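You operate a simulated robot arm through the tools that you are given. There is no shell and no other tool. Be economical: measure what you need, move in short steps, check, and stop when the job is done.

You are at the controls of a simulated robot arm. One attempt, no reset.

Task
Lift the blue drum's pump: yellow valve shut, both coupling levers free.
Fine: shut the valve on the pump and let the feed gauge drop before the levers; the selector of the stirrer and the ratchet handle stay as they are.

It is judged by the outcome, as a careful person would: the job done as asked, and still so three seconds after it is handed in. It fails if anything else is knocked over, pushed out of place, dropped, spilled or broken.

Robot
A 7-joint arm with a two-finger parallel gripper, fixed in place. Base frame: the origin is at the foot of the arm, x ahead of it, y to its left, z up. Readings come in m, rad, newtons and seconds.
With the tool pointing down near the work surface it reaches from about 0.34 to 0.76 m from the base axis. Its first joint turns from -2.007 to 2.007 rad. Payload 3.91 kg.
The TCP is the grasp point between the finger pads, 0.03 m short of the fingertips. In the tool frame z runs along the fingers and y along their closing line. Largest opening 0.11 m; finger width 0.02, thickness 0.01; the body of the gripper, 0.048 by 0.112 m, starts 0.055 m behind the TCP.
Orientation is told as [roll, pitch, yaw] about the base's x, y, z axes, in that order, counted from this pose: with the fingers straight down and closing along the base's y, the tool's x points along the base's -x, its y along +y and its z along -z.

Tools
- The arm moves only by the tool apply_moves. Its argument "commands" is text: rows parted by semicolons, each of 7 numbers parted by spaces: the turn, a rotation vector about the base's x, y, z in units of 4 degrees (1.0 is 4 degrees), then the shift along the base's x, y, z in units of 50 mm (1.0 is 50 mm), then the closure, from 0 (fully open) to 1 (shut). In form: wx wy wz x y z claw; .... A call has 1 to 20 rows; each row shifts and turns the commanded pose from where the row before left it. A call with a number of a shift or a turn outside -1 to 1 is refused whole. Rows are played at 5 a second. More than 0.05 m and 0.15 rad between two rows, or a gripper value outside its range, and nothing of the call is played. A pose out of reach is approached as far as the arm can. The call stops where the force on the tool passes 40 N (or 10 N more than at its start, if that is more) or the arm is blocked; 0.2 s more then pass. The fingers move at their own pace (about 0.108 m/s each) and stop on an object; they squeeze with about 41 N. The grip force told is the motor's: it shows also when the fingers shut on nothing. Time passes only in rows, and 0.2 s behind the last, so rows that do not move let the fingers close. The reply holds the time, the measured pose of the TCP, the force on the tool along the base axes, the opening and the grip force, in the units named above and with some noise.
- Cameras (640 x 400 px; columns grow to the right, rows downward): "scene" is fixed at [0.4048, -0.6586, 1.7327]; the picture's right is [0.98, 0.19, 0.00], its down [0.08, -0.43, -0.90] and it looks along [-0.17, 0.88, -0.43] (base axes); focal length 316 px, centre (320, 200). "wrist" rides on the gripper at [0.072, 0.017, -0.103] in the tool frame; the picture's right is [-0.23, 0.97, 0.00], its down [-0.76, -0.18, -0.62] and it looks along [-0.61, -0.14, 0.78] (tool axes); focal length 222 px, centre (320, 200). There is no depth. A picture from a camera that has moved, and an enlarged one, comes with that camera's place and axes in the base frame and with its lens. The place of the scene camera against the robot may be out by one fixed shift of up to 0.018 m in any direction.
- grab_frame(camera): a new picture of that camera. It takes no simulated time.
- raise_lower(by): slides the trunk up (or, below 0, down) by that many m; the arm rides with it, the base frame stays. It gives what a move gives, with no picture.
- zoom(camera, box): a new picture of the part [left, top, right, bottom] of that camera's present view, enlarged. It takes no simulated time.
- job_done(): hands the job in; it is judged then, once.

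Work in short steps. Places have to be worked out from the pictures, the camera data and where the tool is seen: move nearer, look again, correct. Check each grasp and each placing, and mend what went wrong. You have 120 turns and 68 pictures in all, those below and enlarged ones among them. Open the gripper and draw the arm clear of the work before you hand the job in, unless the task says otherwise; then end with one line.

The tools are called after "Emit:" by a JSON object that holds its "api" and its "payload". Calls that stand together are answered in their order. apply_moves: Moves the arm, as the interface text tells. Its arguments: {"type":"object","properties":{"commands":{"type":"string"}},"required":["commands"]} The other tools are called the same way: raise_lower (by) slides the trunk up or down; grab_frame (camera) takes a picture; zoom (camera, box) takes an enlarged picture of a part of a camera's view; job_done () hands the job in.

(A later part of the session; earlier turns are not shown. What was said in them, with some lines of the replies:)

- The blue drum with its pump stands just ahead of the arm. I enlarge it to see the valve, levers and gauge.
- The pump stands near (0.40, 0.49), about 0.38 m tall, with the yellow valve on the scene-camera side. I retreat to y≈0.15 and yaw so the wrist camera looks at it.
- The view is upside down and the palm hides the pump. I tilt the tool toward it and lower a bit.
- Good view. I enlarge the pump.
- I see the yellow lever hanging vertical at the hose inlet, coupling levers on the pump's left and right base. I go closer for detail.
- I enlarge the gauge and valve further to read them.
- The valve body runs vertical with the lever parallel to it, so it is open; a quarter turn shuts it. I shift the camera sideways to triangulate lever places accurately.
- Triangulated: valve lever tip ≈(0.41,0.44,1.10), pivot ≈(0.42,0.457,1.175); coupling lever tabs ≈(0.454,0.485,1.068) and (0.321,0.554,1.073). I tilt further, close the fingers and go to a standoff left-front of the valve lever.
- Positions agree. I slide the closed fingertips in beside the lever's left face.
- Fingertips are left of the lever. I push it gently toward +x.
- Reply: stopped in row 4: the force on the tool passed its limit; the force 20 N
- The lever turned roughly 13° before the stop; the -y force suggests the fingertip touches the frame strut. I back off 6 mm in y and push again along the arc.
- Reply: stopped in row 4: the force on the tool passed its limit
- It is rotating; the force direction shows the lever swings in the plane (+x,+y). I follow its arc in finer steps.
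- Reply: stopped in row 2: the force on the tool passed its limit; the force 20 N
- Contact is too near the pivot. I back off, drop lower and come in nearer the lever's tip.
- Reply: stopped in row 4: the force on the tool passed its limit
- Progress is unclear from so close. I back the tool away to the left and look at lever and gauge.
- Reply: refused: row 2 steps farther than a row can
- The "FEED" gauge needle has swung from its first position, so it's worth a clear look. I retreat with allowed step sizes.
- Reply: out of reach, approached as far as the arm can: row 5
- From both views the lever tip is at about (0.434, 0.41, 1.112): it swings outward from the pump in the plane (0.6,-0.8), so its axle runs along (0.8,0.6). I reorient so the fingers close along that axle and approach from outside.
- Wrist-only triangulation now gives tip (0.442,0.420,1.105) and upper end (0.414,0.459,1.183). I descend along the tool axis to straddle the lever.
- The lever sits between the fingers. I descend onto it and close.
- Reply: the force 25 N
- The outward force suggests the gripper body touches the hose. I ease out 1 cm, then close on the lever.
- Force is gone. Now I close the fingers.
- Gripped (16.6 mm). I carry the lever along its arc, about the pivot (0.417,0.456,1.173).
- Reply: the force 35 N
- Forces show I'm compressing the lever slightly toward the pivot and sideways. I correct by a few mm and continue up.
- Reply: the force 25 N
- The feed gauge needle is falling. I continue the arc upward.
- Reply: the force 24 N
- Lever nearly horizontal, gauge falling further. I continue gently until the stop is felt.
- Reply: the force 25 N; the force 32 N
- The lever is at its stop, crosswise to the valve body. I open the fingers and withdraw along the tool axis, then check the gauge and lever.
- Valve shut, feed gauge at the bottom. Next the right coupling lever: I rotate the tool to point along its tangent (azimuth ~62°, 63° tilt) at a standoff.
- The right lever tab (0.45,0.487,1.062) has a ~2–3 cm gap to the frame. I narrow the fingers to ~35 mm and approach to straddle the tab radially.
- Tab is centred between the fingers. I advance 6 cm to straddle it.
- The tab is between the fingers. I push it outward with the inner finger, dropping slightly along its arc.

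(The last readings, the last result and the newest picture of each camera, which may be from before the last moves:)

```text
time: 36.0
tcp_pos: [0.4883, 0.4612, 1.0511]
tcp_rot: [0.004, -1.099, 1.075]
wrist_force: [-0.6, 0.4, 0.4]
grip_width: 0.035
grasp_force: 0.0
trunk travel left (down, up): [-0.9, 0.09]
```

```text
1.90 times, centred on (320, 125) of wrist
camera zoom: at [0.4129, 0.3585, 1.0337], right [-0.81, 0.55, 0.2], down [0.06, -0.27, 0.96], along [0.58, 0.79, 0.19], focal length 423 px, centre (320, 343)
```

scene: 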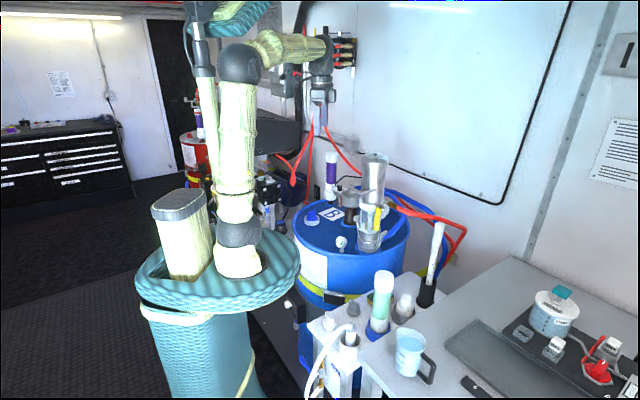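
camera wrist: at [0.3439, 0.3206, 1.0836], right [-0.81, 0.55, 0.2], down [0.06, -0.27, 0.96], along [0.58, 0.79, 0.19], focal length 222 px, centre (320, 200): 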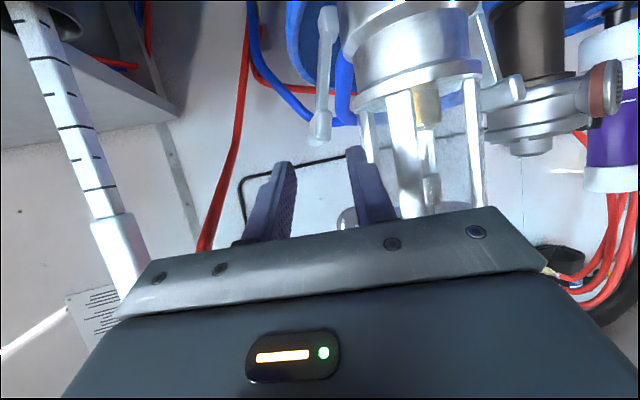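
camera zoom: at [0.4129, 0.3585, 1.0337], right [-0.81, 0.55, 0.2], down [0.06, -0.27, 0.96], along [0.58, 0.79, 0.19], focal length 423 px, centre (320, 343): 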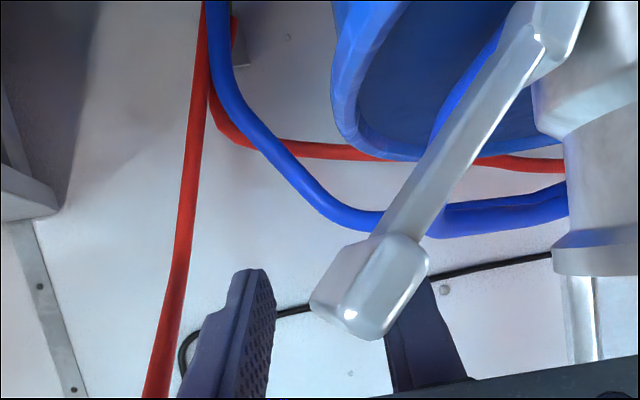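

The lever has swung easily to ~50°. I keep following the arc outward and down.

Emit:
{"api": "apply_moves", "payload": {"commands": "0 0 0 0.16 -0.05 -0.14 0.68;0 0 0 0.14 -0.05 -0.18 0.68;0 0 0 0.12 -0.04 -0.2 0.68"}}

Emit:
{"api": "zoom", "payload": {"camera": "wrist", "box": [220, 20, 420, 230]}}

```text
time: 36.8
tcp_pos: [0.5085, 0.4539, 1.0256]
tcp_rot: [0.004, -1.1, 1.076]
wrist_force: [0.4, -0.3, -0.5]
grip_width: 0.0354
grasp_force: 0.1
trunk travel left (down, up): [-0.9, 0.09]
```

```text
1.90 times, centred on (320, 125) of wrist
camera zoom: at [0.4334, 0.3506, 1.0087], right [-0.81, 0.55, 0.2], down [0.06, -0.27, 0.96], along [0.58, 0.79, 0.19], focal length 423 px, centre (320, 343)
```

zoom: 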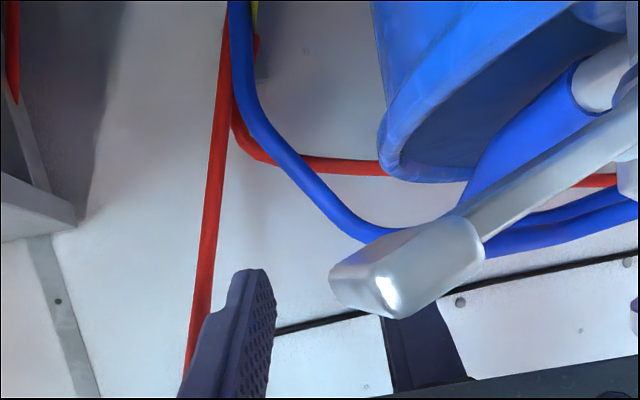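

Lever is near 70°. I press a bit further down.

Emit:
{"api": "apply_moves", "payload": {"commands": "0 0 0 0.06 -0.02 -0.2 0.68;0 0 0 0.04 -0.02 -0.2 0.68;0 0 0 0.02 0 -0.1 0.68"}}

Emit:
{"api": "zoom", "payload": {"camera": "wrist", "box": [220, 0, 440, 230]}}

Emit:
{"api": "grab_frame", "payload": {"camera": "scene"}}

```text
time: 37.6
tcp_pos: [0.5155, 0.4549, 1.0099]
tcp_rot: [-0.001, -1.118, 1.081]
wrist_force: [0.9, 3.8, 41.2]
grip_width: 0.0361
grasp_force: 0.6
trunk travel left (down, up): [-0.9, 0.09]
```

```text
1.74 times, centred on (330, 115) of wrist
camera zoom: at [0.4401, 0.3512, 0.9898], right [-0.81, 0.55, 0.2], down [0.05, -0.28, 0.96], along [0.58, 0.79, 0.2], focal length 386 px, centre (303, 348)
```

zoom: 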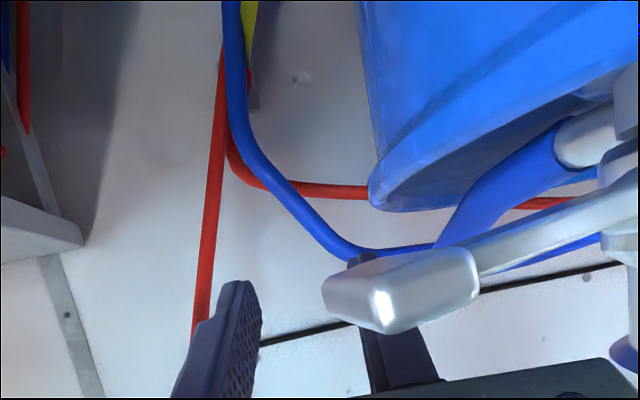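

```text
24 pictures are left
```

scene: 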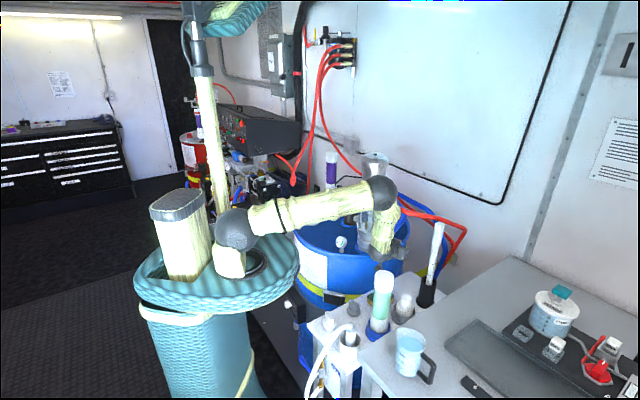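

41 N up: the lever is at its end (about 80° out). I lift off and back out along the tool axis.

Emit:
{"api": "apply_moves", "payload": {"commands": "0 0 0 0 0 0.4 0.68;0 0 0 -0.1 -0.3 0.4 0.68;0 0 0 -0.3 -0.6 0.4 0.68;0 0 0 -0.4 -0.6 0.4 0.68;0 0 0 -0.7 -0.3 0.3 0.68;0 0 0 -0.9 0 0.2 0.68;0 0 0 -0.9 0 0.2 0.68"}}

Emit:
{"api": "grab_frame", "payload": {"camera": "wrist"}}

Emit:
{"api": "zoom", "payload": {"camera": "scene", "box": [310, 150, 410, 260]}}

```text
time: 39.2
tcp_pos: [0.3488, 0.3602, 1.1122]
tcp_rot: [-0.001, -1.1, 1.081]
wrist_force: [-0.3, 0.1, 0.1]
grip_width: 0.0351
grasp_force: 0.0
trunk travel left (down, up): [-0.9, 0.09]
```

```text
23 pictures are left
camera wrist: at [0.2746, 0.2576, 1.0955], right [-0.81, 0.55, 0.2], down [0.06, -0.27, 0.96], along [0.58, 0.79, 0.19], focal length 222 px, centre (320, 200)
```

wrist: 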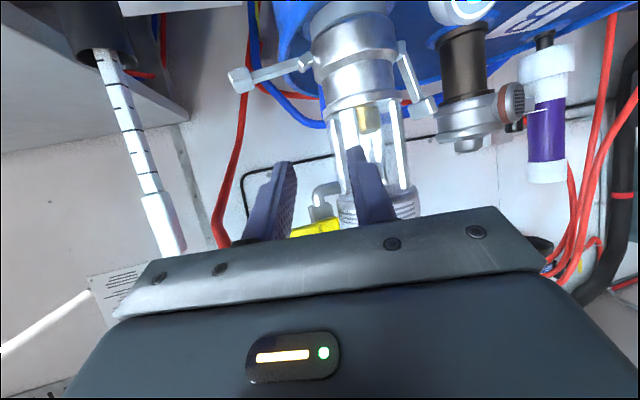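

```text
3.64 times, centred on (360, 205) of scene
camera zoom: at [0.4048, -0.6586, 1.7327], right [0.98, 0.19, 0.0], down [0.08, -0.43, -0.9], along [-0.17, 0.88, -0.43], focal length 1149 px, centre (174, 182)
```

zoom: 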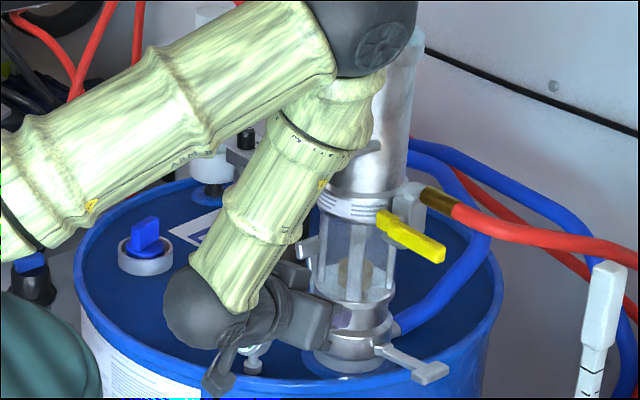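

Right lever free. Now the left lever, tab ≈(0.317,0.553,1.066). I swing the tool 12° to keep the palm off the pump and move to a standoff.

Emit:
{"api": "apply_moves", "payload": {"commands": "0 0 -0.5 -0.33 0.2 0.07 0.68;0 0 -0.5 -0.33 0.2 0.07 0.68;0 0 -0.5 -0.33 0.27 0.07 0.68;0 0 -0.5 -0.33 0.27 0.07 0.68;0 0 -0.5 -0.33 0.3 0.07 0.68;0 0 -0.5 -0.33 0.3 0.07 0.68"}}

Emit:
{"api": "grab_frame", "payload": {"camera": "wrist"}}

```text
time: 40.6
tcp_pos: [0.25, 0.4412, 1.1334]
tcp_rot: [0.002, -1.1, 0.865]
wrist_force: [0.3, 0.6, 0.3]
grip_width: 0.0351
grasp_force: 0.2
trunk travel left (down, up): [-0.9, 0.09]
```

```text
21 pictures are left
camera wrist: at [0.1551, 0.3552, 1.117], right [-0.68, 0.71, 0.2], down [0.0, -0.28, 0.96], along [0.74, 0.65, 0.19], focal length 222 px, centre (320, 200)
```

wrist: 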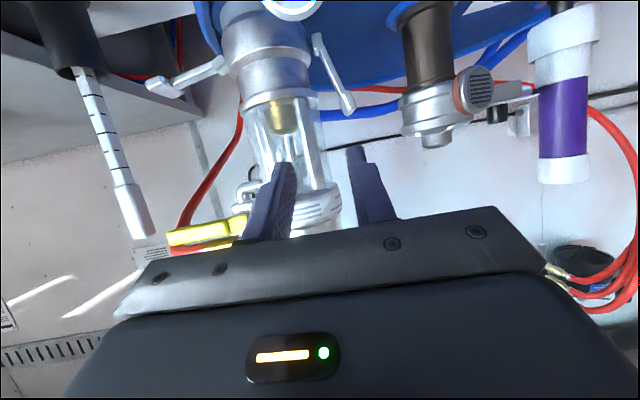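

Refined tab place (0.3145,0.5645,1.066). I shift sideways and move half the way in.

Emit:
{"api": "apply_moves", "payload": {"commands": "0 0 0 -0.1 0.5 -0.2 0.68;0 0 0 0.34 0.73 -0.3 0.68;0 0 0 0 0 0 0.68"}}

Emit:
{"api": "grab_frame", "payload": {"camera": "wrist"}}

```text
time: 41.4
tcp_pos: [0.2623, 0.5018, 1.1102]
tcp_rot: [0.004, -1.1, 0.868]
wrist_force: [-1.0, -0.4, -0.6]
grip_width: 0.0351
grasp_force: 0.0
trunk travel left (down, up): [-0.9, 0.09]
```

```text
20 pictures are left
camera wrist: at [0.1674, 0.4167, 1.0936], right [-0.68, 0.71, 0.2], down [0.0, -0.28, 0.96], along [0.74, 0.65, 0.19], focal length 222 px, centre (320, 200)
```

wrist: 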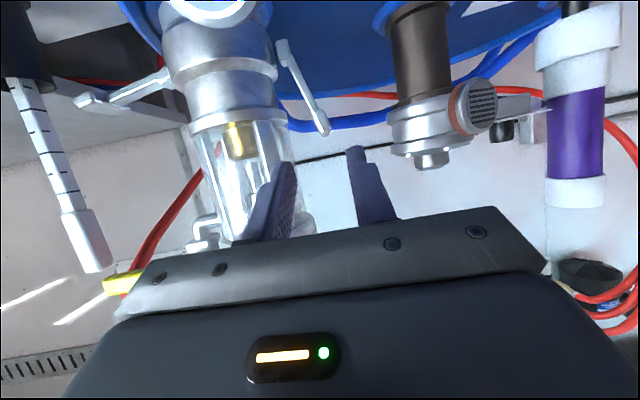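

Tab is centred. I advance 7 cm, biased 4 mm outward.

Emit:
{"api": "apply_moves", "payload": {"commands": "0 0 0 0.2 0.36 -0.213 0.68;0 0 0 0.27 0.32 -0.213 0.68;0 0 0 0.28 0.32 -0.213 0.68"}}

Emit:
{"api": "zoom", "payload": {"camera": "wrist", "box": [220, 20, 420, 230]}}

```text
time: 42.2
tcp_pos: [0.3008, 0.5524, 1.0765]
tcp_rot: [0.003, -1.1, 0.867]
wrist_force: [-0.4, -0.7, 0.6]
grip_width: 0.035
grasp_force: 0.1
trunk travel left (down, up): [-0.9, 0.09]
```

```text
1.90 times, centred on (320, 125) of wrist
camera zoom: at [0.2059, 0.468, 1.06], right [-0.68, 0.71, 0.2], down [0.0, -0.28, 0.96], along [0.74, 0.65, 0.19], focal length 423 px, centre (320, 343)
```

zoom: 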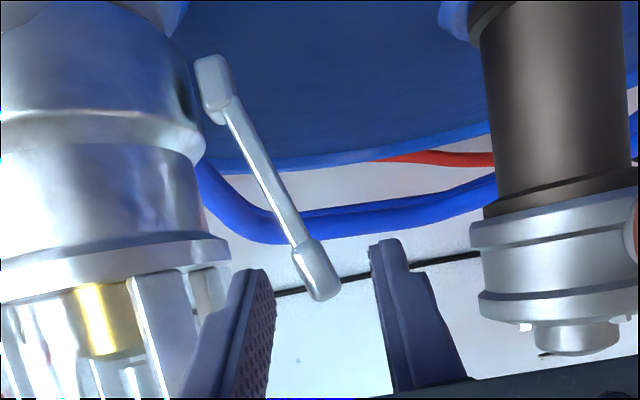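

Straddled. I push outward with the inner finger and down along the arc, mirroring the other lever.

Emit:
{"api": "apply_moves", "payload": {"commands": "0 0 0 -0.18 0.11 -0.03 0.68;0 0 0 -0.18 0.11 -0.08 0.68;0 0 0 -0.18 0.11 -0.12 0.68;0 0 0 -0.18 0.11 -0.14 0.68;0 0 0 -0.15 0.09 -0.16 0.68"}}

Emit:
{"api": "zoom", "payload": {"camera": "wrist", "box": [220, 20, 420, 230]}}

```text
time: 43.4
tcp_pos: [0.255, 0.5792, 1.0528]
tcp_rot: [0.003, -1.102, 0.868]
wrist_force: [0.2, -0.6, -0.1]
grip_width: 0.0351
grasp_force: 0.0
trunk travel left (down, up): [-0.9, 0.09]
```

```text
1.90 times, centred on (320, 125) of wrist
camera zoom: at [0.1609, 0.4934, 1.0354], right [-0.68, 0.71, 0.2], down [0.0, -0.28, 0.96], along [0.74, 0.65, 0.19], focal length 423 px, centre (320, 343)
```

zoom: 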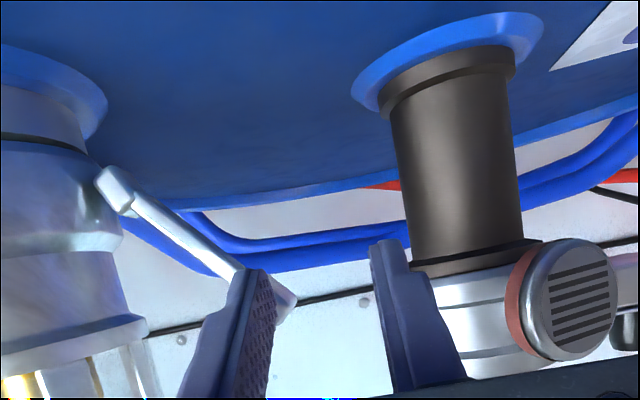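

Lever ~50° out. I continue down, keeping contact.

Emit:
{"api": "apply_moves", "payload": {"commands": "0 0 0 -0.1 0.12 -0.16 0.68;0 0 0 -0.1 0.12 -0.2 0.68;0 0 0 -0.07 0.08 -0.2 0.68"}}

Emit:
{"api": "zoom", "payload": {"camera": "wrist", "box": [180, 10, 420, 230]}}

```text
time: 44.2
tcp_pos: [0.2416, 0.5956, 1.0243]
tcp_rot: [0.002, -1.099, 0.867]
wrist_force: [-0.3, -0.9, -0.4]
grip_width: 0.0354
grasp_force: 0.1
trunk travel left (down, up): [-0.9, 0.09]
```

```text
1.82 times, centred on (300, 120) of wrist
camera zoom: at [0.1476, 0.5098, 1.0084], right [-0.68, 0.71, 0.2], down [0.0, -0.28, 0.96], along [0.74, 0.65, 0.19], focal length 404 px, centre (356, 346)
```

zoom: 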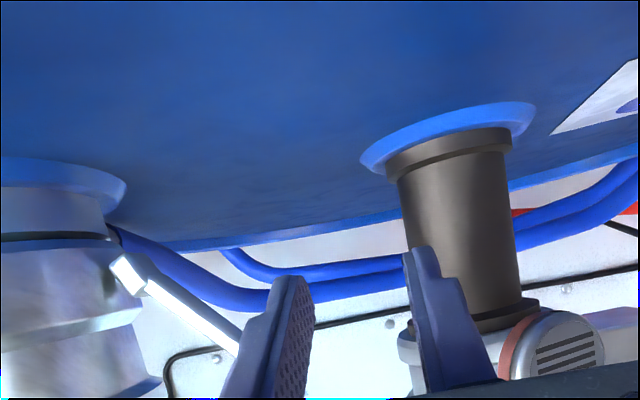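

The finger slipped in front of the lever at ~55°. I back out, rise, close the fingers, and come over the top of the lever arm to press it down.

Emit:
{"api": "apply_moves", "payload": {"commands": "0 0 0 -0.3 -0.35 0.2 0.68;0 0 0 0 0 0.5 0.9;0 0 0 0 0 0.5 1;0 0 0 0.5 0.1 0 1;0 0 0 0.4 0.15 0 1;0 0 0 0 0 0 1"}}

Emit:
{"api": "zoom", "payload": {"camera": "wrist", "box": [180, 10, 420, 230]}}

```text
time: 45.6
tcp_pos: [0.2717, 0.5889, 1.0855]
tcp_rot: [0.002, -1.099, 0.867]
wrist_force: [0.4, -0.4, 0.3]
grip_width: 0.0
grasp_force: 37.9
trunk travel left (down, up): [-0.9, 0.09]
```

```text
1.82 times, centred on (300, 120) of wrist
camera zoom: at [0.1764, 0.5031, 1.0681], right [-0.68, 0.71, 0.2], down [0.0, -0.28, 0.96], along [0.74, 0.65, 0.19], focal length 404 px, centre (356, 346)
```

zoom: 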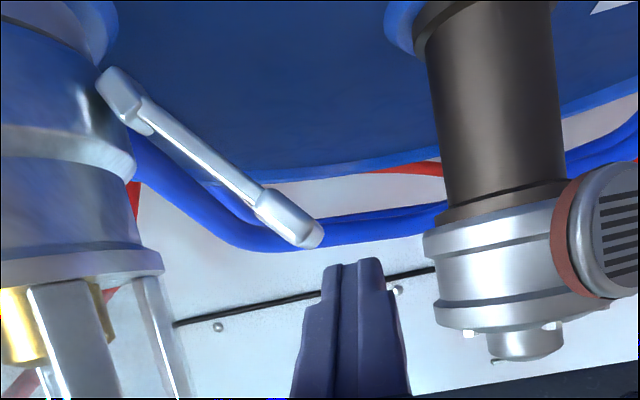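

Tab now at ≈(0.292,0.586,1.047), ~42° out. I move the closed fingers to its pump side just above, then press outward/down.

Emit:
{"api": "apply_moves", "payload": {"commands": "0 0 0 0.33 -0.29 0 1;0 0 0 0.33 -0.29 0 1;0 0 0 0 0 -0.3 1;0 0 0 0 0 -0.2 1"}}

Emit:
{"api": "zoom", "payload": {"camera": "wrist", "box": [180, 10, 420, 230]}}

```text
time: 46.6
tcp_pos: [0.3049, 0.559, 1.0574]
tcp_rot: [0.002, -1.099, 0.869]
wrist_force: [0.6, -0.5, 0.2]
grip_width: 0.0
grasp_force: 37.1
trunk travel left (down, up): [-0.9, 0.09]
```

```text
1.82 times, centred on (300, 120) of wrist
camera zoom: at [0.2107, 0.4738, 1.041], right [-0.68, 0.71, 0.2], down [0.0, -0.28, 0.96], along [0.74, 0.65, 0.19], focal length 404 px, centre (356, 346)
```

zoom: 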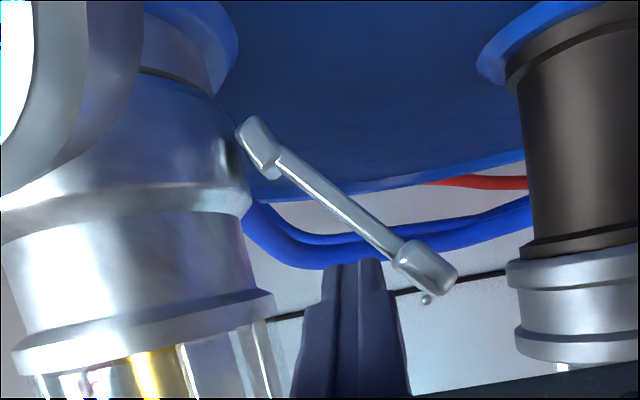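

The finger is on the lever's inner side, but the palm would come low over the gauge. I steepen the tool by 28° while rising 2 cm to keep clear of it.

Emit:
{"api": "apply_moves", "payload": {"commands": "-0.763 0.646 0 0 0 0.08 1;-0.763 0.646 0 0 0 0.08 1;-0.763 0.646 0 0 0 0.06 1;-0.763 0.646 0 0 0 0.06 1;-0.763 0.646 0 0 0 0.06 1;-0.763 0.646 0 0 0 0.06 1;-0.763 0.646 0 0 0 0.06 1"}}

Emit:
{"api": "grab_frame", "payload": {"camera": "wrist"}}

```text
time: 48.2
tcp_pos: [0.3045, 0.559, 1.0821]
tcp_rot: [0.003, -0.61, 0.867]
wrist_force: [-0.3, -0.3, 0.1]
grip_width: 0.0
grasp_force: 37.9
trunk travel left (down, up): [-0.9, 0.09]
```

```text
14 pictures are left
camera wrist: at [0.214, 0.4787, 1.1258], right [-0.62, 0.77, 0.13], down [0.31, 0.09, 0.95], along [0.72, 0.63, -0.29], focal length 222 px, centre (320, 200)
```

wrist: 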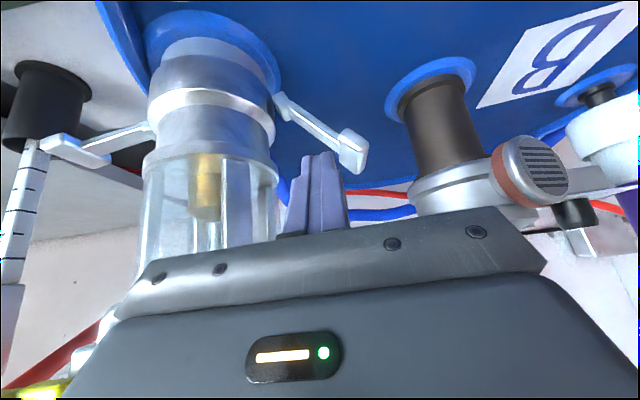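

Clear of the gauge now. I shift forward over the arm, drop, then sweep outward and down.

Emit:
{"api": "apply_moves", "payload": {"commands": "0 0 0 0.18 0.28 0 1;0 0 0 0 0 -0.3 1;0 0 0 0 0 -0.3 1;0 0 0 -0.17 0.1 -0.1 1;0 0 0 -0.17 0.1 -0.12 1;0 0 0 -0.17 0.1 -0.12 1;0 0 0 -0.17 0.1 -0.14 1"}}

Emit:
{"api": "grab_frame", "payload": {"camera": "wrist"}}

```text
time: 48.6
tcp_pos: [0.3021, 0.5704, 1.0775]
tcp_rot: [0.009, -0.591, 0.866]
wrist_force: [-20.4, -5.7, 4.5]
grip_width: 0.0
grasp_force: 38.0
trunk travel left (down, up): [-0.9, 0.09]
stopped in row 2: the force on the tool passed its limit (the readings are from after the stop); the commanded pose is now the measured one
```

```text
13 pictures are left
camera wrist: at [0.2134, 0.4903, 1.1228], right [-0.62, 0.77, 0.14], down [0.33, 0.1, 0.94], along [0.71, 0.63, -0.31], focal length 222 px, centre (320, 200)
```

wrist: 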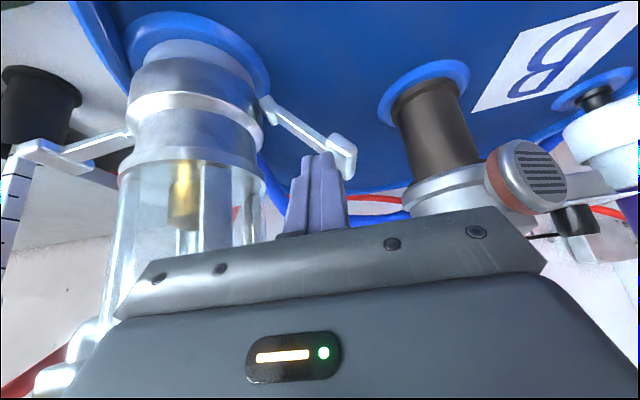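

The palm touched the pump body. I back off outward and instead press on the tab from slightly further out.

Emit:
{"api": "apply_moves", "payload": {"commands": "0 0 0 -0.15 0.02 0.15 1;0 0 0 -0.1 0.04 0.1 1;0 0 0 -0.08 0.06 -0.14 1;0 0 0 -0.08 0.06 -0.14 1;0 0 0 -0.08 0.06 -0.16 1;0 0 0 -0.07 0.05 -0.18 1;0 0 0 -0.06 0.04 -0.2 1"}}

Emit:
{"api": "grab_frame", "payload": {"camera": "wrist"}}

```text
time: 50.2
tcp_pos: [0.277, 0.5835, 1.0514]
tcp_rot: [0.008, -0.596, 0.862]
wrist_force: [0.3, -0.8, -0.1]
grip_width: 0.0
grasp_force: 37.8
trunk travel left (down, up): [-0.9, 0.09]
```

```text
12 pictures are left
camera wrist: at [0.1869, 0.5047, 1.0964], right [-0.62, 0.77, 0.13], down [0.32, 0.09, 0.94], along [0.72, 0.63, -0.31], focal length 222 px, centre (320, 200)
```

wrist: 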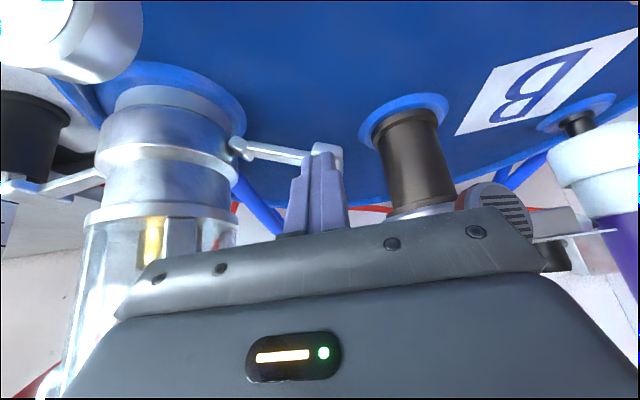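

It is going down well. I continue to the stop.

Emit:
{"api": "apply_moves", "payload": {"commands": "0 0 0 -0.03 0.02 -0.2 1;0 0 0 -0.03 0.02 -0.2 1;0 0 0 0 0 -0.15 1"}}

Emit:
{"api": "grab_frame", "payload": {"camera": "wrist"}}

```text
time: 51.0
tcp_pos: [0.2742, 0.5865, 1.0293]
tcp_rot: [0.011, -0.609, 0.861]
wrist_force: [-3.4, -3.9, 36.0]
grip_width: 0.0
grasp_force: 38.1
trunk travel left (down, up): [-0.9, 0.09]
```

```text
11 pictures are left
camera wrist: at [0.1835, 0.5066, 1.0733], right [-0.62, 0.77, 0.14], down [0.32, 0.08, 0.95], along [0.72, 0.63, -0.3], focal length 222 px, centre (320, 200)
```

wrist: 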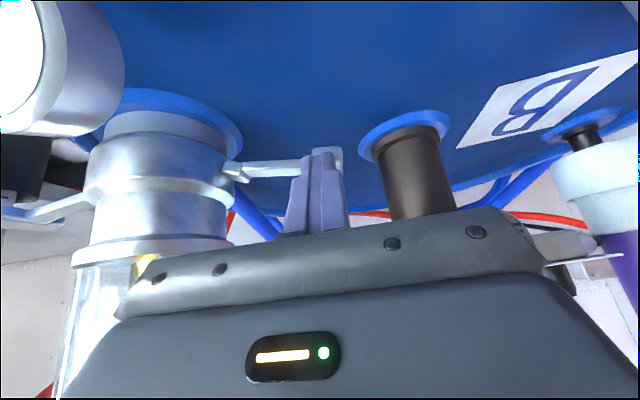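

Stop reached; lever horizontal. Both are free. I retreat and climb to view the lifting handle.

Emit:
{"api": "apply_moves", "payload": {"commands": "0 0 0 0 0 0.5 1;0 0 0 -0.3 -0.2 0.7 1;0 0 0 -0.3 -0.4 0.7 1;0 0 0 -0.3 -0.5 0.7 0.6;0 0 0 -0.3 -0.5 0.7 0.2;0 0 0 -0.3 -0.5 0.7 0;0 0 0 -0.2 -0.5 0.7 0;0 0 0 -0.2 -0.5 0.8 0;0 0 0 0 -0.4 0.8 0;0 0 0 0 -0.3 0.8 0"}}

Emit:
{"api": "grab_frame", "payload": {"camera": "wrist"}}

Emit:
{"api": "zoom", "payload": {"camera": "scene", "box": [310, 150, 410, 260]}}

```text
time: 52.9
tcp_pos: [0.1871, 0.4087, 1.1962]
tcp_rot: [-0.105, -0.414, 0.747]
wrist_force: [0.9, -0.4, 0.3]
grip_width: 0.1099
grasp_force: 0.0
out of reach, approached as far as the arm can: row 7
trunk travel left (down, up): [-0.9, 0.09]
stopped in row 9: the arm was blocked; the commanded pose is now the measured one
```

```text
10 pictures are left
camera wrist: at [0.0889, 0.3564, 1.2598], right [-0.47, 0.88, 0.0], down [0.4, 0.22, 0.89], along [0.79, 0.42, -0.45], focal length 222 px, centre (320, 200)
```

wrist: 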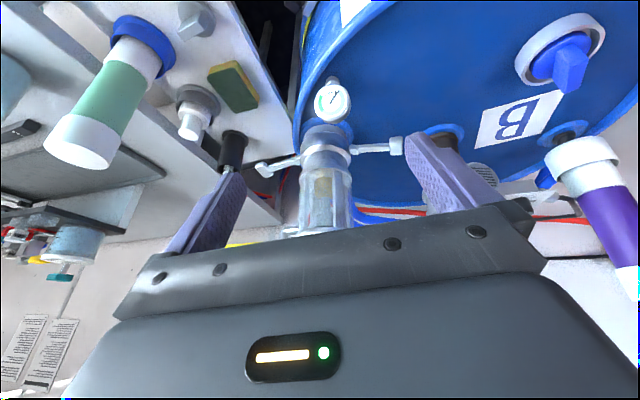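

```text
3.64 times, centred on (360, 205) of scene
camera zoom: at [0.4048, -0.6586, 1.7327], right [0.98, 0.19, 0.0], down [0.08, -0.43, -0.9], along [-0.17, 0.88, -0.43], focal length 1149 px, centre (174, 182)
```

zoom: 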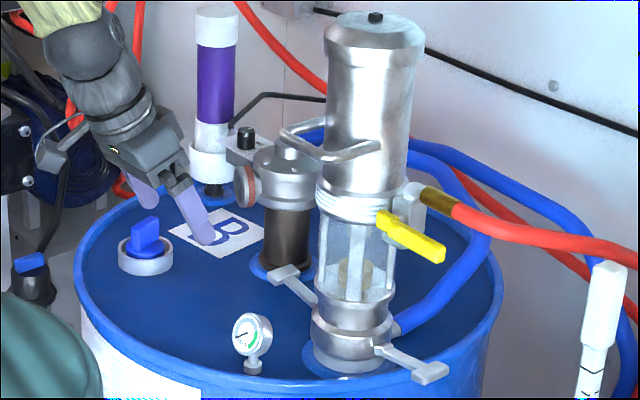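

Both levers free, valve shut, gauge low. Handle is a horizontal U-bail at z≈1.255, corners ≈(0.347,0.444) and (0.301,0.511), pointing away along (-0.8,-0.6). I'll clamp both its arms from outside; first a standoff with yaw 37°, tilt 40°.

Emit:
{"api": "apply_moves", "payload": {"commands": "0 0 0 0.5 0 0.5 0;0.76 -0.41 -0.17 0.5 0 0.5 0;0.76 -0.41 -0.17 0.5 0 0.5 0;0.76 -0.41 -0.17 0.2 0.1 0.6 0;0.76 -0.41 -0.17 0.2 0.1 0.6 0;0.76 -0.41 -0.17 0 0 0 0"}}

Emit:
{"api": "grab_frame", "payload": {"camera": "wrist"}}

```text
time: 54.3
tcp_pos: [0.2831, 0.4197, 1.333]
tcp_rot: [0.032, -0.696, 0.618]
wrist_force: [0.0, 0.5, -0.7]
grip_width: 0.11
grasp_force: 0.1
trunk travel left (down, up): [-0.9, 0.09]
```

```text
8 pictures are left
camera wrist: at [0.1733, 0.3601, 1.3656], right [-0.44, 0.88, 0.17], down [0.27, -0.05, 0.96], along [0.86, 0.46, -0.21], focal length 222 px, centre (320, 200)
```

wrist: 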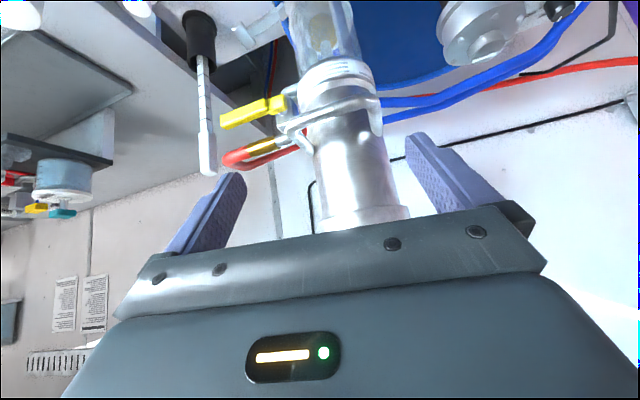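

Handle loop is centred ahead, about 95 mm wide outside. I yaw 6° to align and descend until the tips are just short of the bars.

Emit:
{"api": "apply_moves", "payload": {"commands": "0 0 0.75 0.2 0.35 -0.3 0;0 0 0.75 0.2 0.3 -0.36 0;0 0 0 0.2 0.2 -0.4 0;0 0 0 0 0 0 0"}}

Emit:
{"api": "grab_frame", "payload": {"camera": "wrist"}}

```text
time: 55.3
tcp_pos: [0.3123, 0.463, 1.2805]
tcp_rot: [0.031, -0.695, 0.72]
wrist_force: [0.3, -0.3, 0.6]
grip_width: 0.11
grasp_force: 0.1
trunk travel left (down, up): [-0.9, 0.09]
```

```text
7 pictures are left
camera wrist: at [0.2106, 0.3917, 1.3128], right [-0.53, 0.83, 0.17], down [0.27, -0.02, 0.96], along [0.81, 0.55, -0.21], focal length 222 px, centre (320, 200)
```

wrist: 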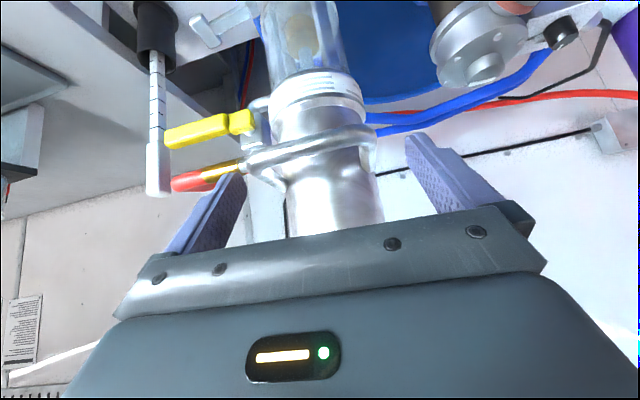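

The loop sits ~6 mm toward the left finger. I shift over, then advance 4.5 cm so the pads flank both arms.

Emit:
{"api": "apply_moves", "payload": {"commands": "0 0 0 0.08 -0.09 0 0;0 0 0 0.147 0.127 -0.23 0;0 0 0 0.147 0.127 -0.23 0;0 0 0 0.147 0.127 -0.23 0;0 0 0 0 0 0 0"}}

Emit:
{"api": "grab_frame", "payload": {"camera": "wrist"}}

```text
time: 56.5
tcp_pos: [0.3375, 0.4774, 1.244]
tcp_rot: [0.029, -0.694, 0.722]
wrist_force: [-0.7, 0.2, 0.3]
grip_width: 0.1099
grasp_force: 0.1
trunk travel left (down, up): [-0.9, 0.09]
```

```text
6 pictures are left
camera wrist: at [0.2362, 0.4058, 1.2772], right [-0.53, 0.83, 0.17], down [0.27, -0.02, 0.96], along [0.81, 0.55, -0.22], focal length 222 px, centre (320, 200)
```

wrist: 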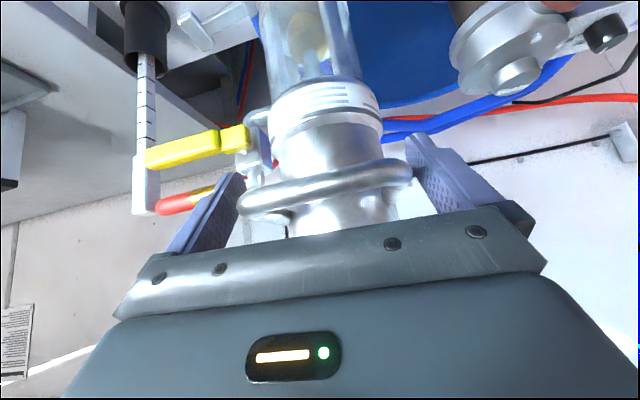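

The loop is nested between the fingers with no contact force. I close.

Emit:
{"api": "apply_moves", "payload": {"commands": "0 0 0 0 0 0 0.1;0 0 0 0 0 0 0.3;0 0 0 0 0 0 0.5;0 0 0 0 0 0 0.6"}}

```text
time: 57.5
tcp_pos: [0.3374, 0.4786, 1.2429]
tcp_rot: [0.03, -0.693, 0.724]
wrist_force: [-1.3, 3.7, -2.8]
grip_width: 0.0926
grasp_force: 45.0
trunk travel left (down, up): [-0.9, 0.09]
```

Gripped at 92.6 mm with 45 N. I lift slowly and watch the force.

Emit:
{"api": "apply_moves", "payload": {"commands": "0 0 0 0 0 0.06 1;0 0 0 0 0 0.06 1;0 0 0 0 0 0.08 1;0 0 0 0 0 0.1 1;0 0 0 0 0 0.1 1"}}

Emit:
{"api": "zoom", "payload": {"camera": "scene", "box": [310, 150, 410, 260]}}

```text
time: 58.7
tcp_pos: [0.3367, 0.4788, 1.2637]
tcp_rot: [0.027, -0.692, 0.725]
wrist_force: [0.5, 4.5, -4.7]
grip_width: 0.0924
grasp_force: 44.7
trunk travel left (down, up): [-0.9, 0.09]
```

```text
3.64 times, centred on (360, 205) of scene
camera zoom: at [0.4048, -0.6586, 1.7327], right [0.98, 0.19, 0.0], down [0.08, -0.43, -0.9], along [-0.17, 0.88, -0.43], focal length 1149 px, centre (174, 182)
```

zoom: 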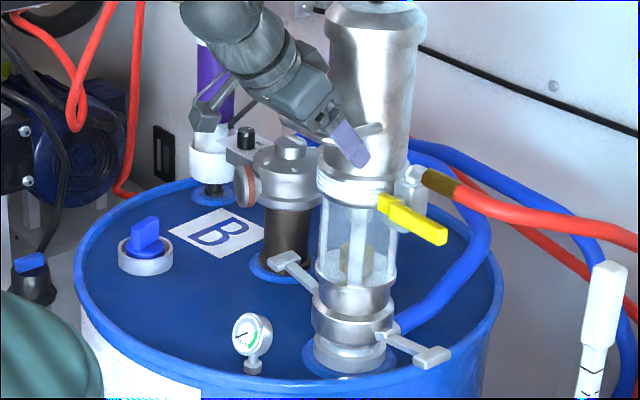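

It lifts freely: the coupling is parting. I raise it further.

Emit:
{"api": "apply_moves", "payload": {"commands": "0 0 0 0 0 0.15 1;0 0 0 0 0 0.15 1;0 0 0 0 0 0.15 1;0 0 0 0 0 0.15 1;0 0 0 0 0 0.15 1;0 0 0 0 0 0.15 1;0 0 0 0 0 0.15 1;0 0 0 0 0 0.15 1"}}

Emit:
{"api": "grab_frame", "payload": {"camera": "scene"}}

```text
time: 60.5
tcp_pos: [0.3375, 0.4788, 1.3231]
tcp_rot: [0.027, -0.694, 0.723]
wrist_force: [4.0, 8.2, -4.2]
grip_width: 0.0924
grasp_force: 44.2
trunk travel left (down, up): [-0.9, 0.09]
```

```text
4 pictures are left
```

scene: 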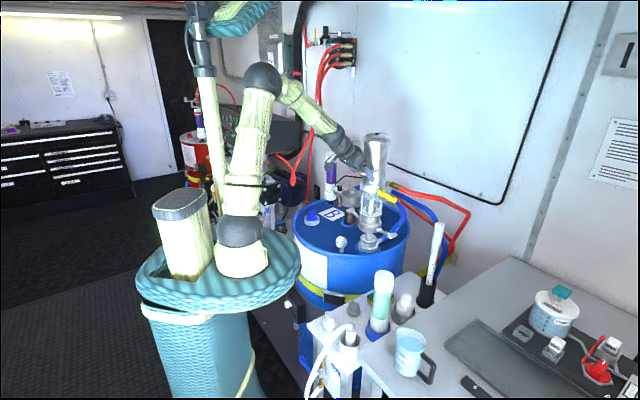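

Emit:
{"api": "zoom", "payload": {"camera": "scene", "box": [310, 130, 420, 260]}}

```text
3.08 times, centred on (365, 195) of scene
camera zoom: at [0.4048, -0.6586, 1.7327], right [0.98, 0.19, 0.0], down [0.08, -0.43, -0.9], along [-0.17, 0.88, -0.43], focal length 972 px, centre (182, 215)
```

zoom: 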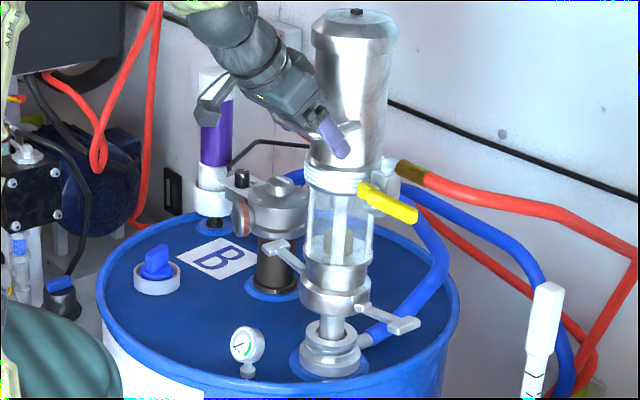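

Pump is up ~8 cm, tube still guided in its socket, levers free, valve shut. I raise 4 cm more, and then hold to verify.

Emit:
{"api": "apply_moves", "payload": {"commands": "0 0 0 0 0 0.14 1;0 0 0 0 0 0.14 1;0 0 0 0 0 0.14 1;0 0 0 0 0 0.14 1;0 0 0 0 0 0.14 1;0 0 0 0 0 0.14 1;0 0 0 0 0 0 1;0 0 0 0 0 0 1;0 0 0 0 0 0 1;0 0 0 0 0 0 1"}}

Emit:
{"api": "zoom", "payload": {"camera": "scene", "box": [310, 120, 420, 260]}}

```text
time: 61.6
tcp_pos: [0.3366, 0.4784, 1.3451]
tcp_rot: [0.017, -0.676, 0.728]
wrist_force: [6.4, 11.5, -16.8]
grip_width: 0.0923
grasp_force: 45.1
trunk travel left (down, up): [-0.9, 0.09]
stopped in row 5: the force on the tool passed its limit (the readings are from after the stop); the commanded pose is now the measured one
```

```text
2.86 times, centred on (365, 190) of scene
camera zoom: at [0.4048, -0.6586, 1.7327], right [0.98, 0.19, 0.0], down [0.08, -0.43, -0.9], along [-0.17, 0.88, -0.43], focal length 903 px, centre (191, 229)
```

zoom: 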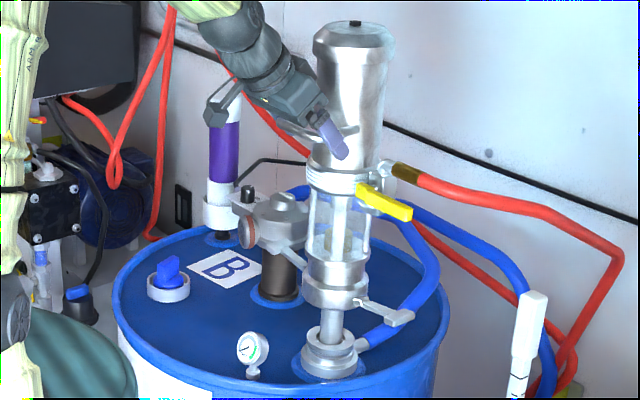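

The slide reached its upper end (~10 cm). I ease down a few mm to unload it and read the static load.

Emit:
{"api": "apply_moves", "payload": {"commands": "0 0 0 0 0 -0.05 1;0 0 0 0 0 -0.05 1;0 0 0 0 0 -0.05 1;0 0 0 0 0 0 1;0 0 0 0 0 0 1;0 0 0 0 0 0 1"}}

```text
time: 63.0
tcp_pos: [0.337, 0.4773, 1.3375]
tcp_rot: [0.022, -0.679, 0.726]
wrist_force: [5.0, 17.1, 5.0]
grip_width: 0.0924
grasp_force: 44.8
trunk travel left (down, up): [-0.9, 0.09]
```

Pushing down takes force too (+5 N versus −5 N going up), so the pump seems held by slide friction. I relieve the sideways strain and re-test before deciding whether to let go.

Emit:
{"api": "apply_moves", "payload": {"commands": "0 0 0 0.03 0.06 0 1;0 0 0 0.02 0.06 0 1;0 0 0 0 0 0 1;0 0 0 0 0 0 1"}}

Emit:
{"api": "apply_moves", "payload": {"commands": "0 0 0 0 0 -0.04 1;0 0 0 0 0 -0.04 1;0 0 0 0 0 -0.04 1;0 0 0 0 0 0 1;0 0 0 0 0 0 1"}}

Emit:
{"api": "apply_moves", "payload": {"commands": "0 0 0 0 0 0.04 1;0 0 0 0 0 0.04 1;0 0 0 0 0 0.04 1;0 0 0 0 0 0 1;0 0 0 0 0 0 1"}}

```text
time: 64.0
tcp_pos: [0.3367, 0.4786, 1.3377]
tcp_rot: [0.017, -0.673, 0.725]
wrist_force: [-6.0, -8.0, -5.1]
grip_width: 0.0924
grasp_force: 44.9
trunk travel left (down, up): [-0.9, 0.09]
```

```text
time: 65.2
tcp_pos: [0.3371, 0.4774, 1.3359]
tcp_rot: [0.022, -0.683, 0.725]
wrist_force: [-0.4, -12.9, 5.2]
grip_width: 0.0924
grasp_force: 45.2
trunk travel left (down, up): [-0.9, 0.09]
```

```text
time: 66.4
tcp_pos: [0.3359, 0.4777, 1.3393]
tcp_rot: [0.023, -0.677, 0.723]
wrist_force: [-3.7, -13.4, -5.2]
grip_width: 0.0925
grasp_force: 45.0
trunk travel left (down, up): [-0.9, 0.09]
```

The ±5.2 N is symmetric: pure friction, no net weight, so it will stay up by itself. I centre the strain, then open the fingers in place.

Emit:
{"api": "apply_moves", "payload": {"commands": "0 0 0 -0.02 -0.06 0 1;0 0 0 0 0 0 1;0 0 0 0 0 0 0.12;0 0 0 0 0 0 0.06;0 0 0 0 0 0 0;0 0 0 0 0 0 0;0 0 0 0 0 0 0;0 0 0 0 0 0 0;0 0 0 0 0 0 0"}}

Emit:
{"api": "zoom", "payload": {"camera": "scene", "box": [310, 120, 420, 260]}}

```text
time: 68.4
tcp_pos: [0.3364, 0.477, 1.3395]
tcp_rot: [0.021, -0.679, 0.726]
wrist_force: [-0.2, 0.0, -0.1]
grip_width: 0.1098
grasp_force: 0.1
trunk travel left (down, up): [-0.9, 0.09]
```

```text
2.86 times, centred on (365, 190) of scene
camera zoom: at [0.4048, -0.6586, 1.7327], right [0.98, 0.19, 0.0], down [0.08, -0.43, -0.9], along [-0.17, 0.88, -0.43], focal length 903 px, centre (191, 229)
```

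zoom: 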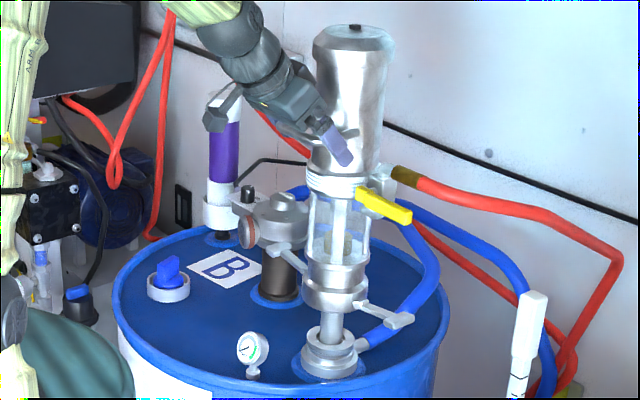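

The pump stays up after release. I withdraw along the tool axis carefully.

Emit:
{"api": "apply_moves", "payload": {"commands": "0 0 0 -0.1 -0.085 0.155 0;0 0 0 -0.15 -0.127 0.23 0;0 0 0 -0.15 -0.127 0.23 0;0 0 0 -0.2 -0.17 0.3 0;0 0 0 -0.3 -0.3 0.4 0;0 0 0 -0.3 -0.3 0.4 0;0 0 0 -0.2 -0.4 0.4 0"}}

Emit:
{"api": "grab_frame", "payload": {"camera": "scene"}}

```text
time: 70.0
tcp_pos: [0.2641, 0.3981, 1.4478]
tcp_rot: [0.024, -0.681, 0.724]
wrist_force: [-0.4, -0.2, 0.2]
grip_width: 0.1099
grasp_force: 0.0
trunk travel left (down, up): [-0.9, 0.09]
```

```text
0 pictures are left
```

scene: 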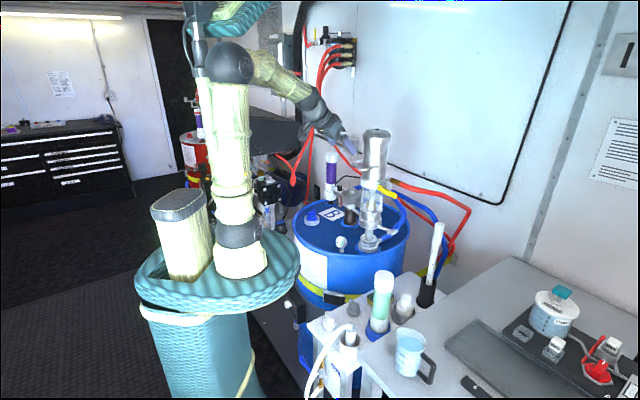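

The pump stays lifted, the arm is clear, and nothing else has moved. I hand the job in.

Emit:
{"api": "job_done", "payload": {}}

```text
The job is handed in.
```

The blue drum's pump is lifted about 10 cm, to the end of its slide, and stays up on its own; the valve was shut and the feed gauge had dropped before I freed both levers, and I did not touch the stirrer's selector or the ratchet handle.
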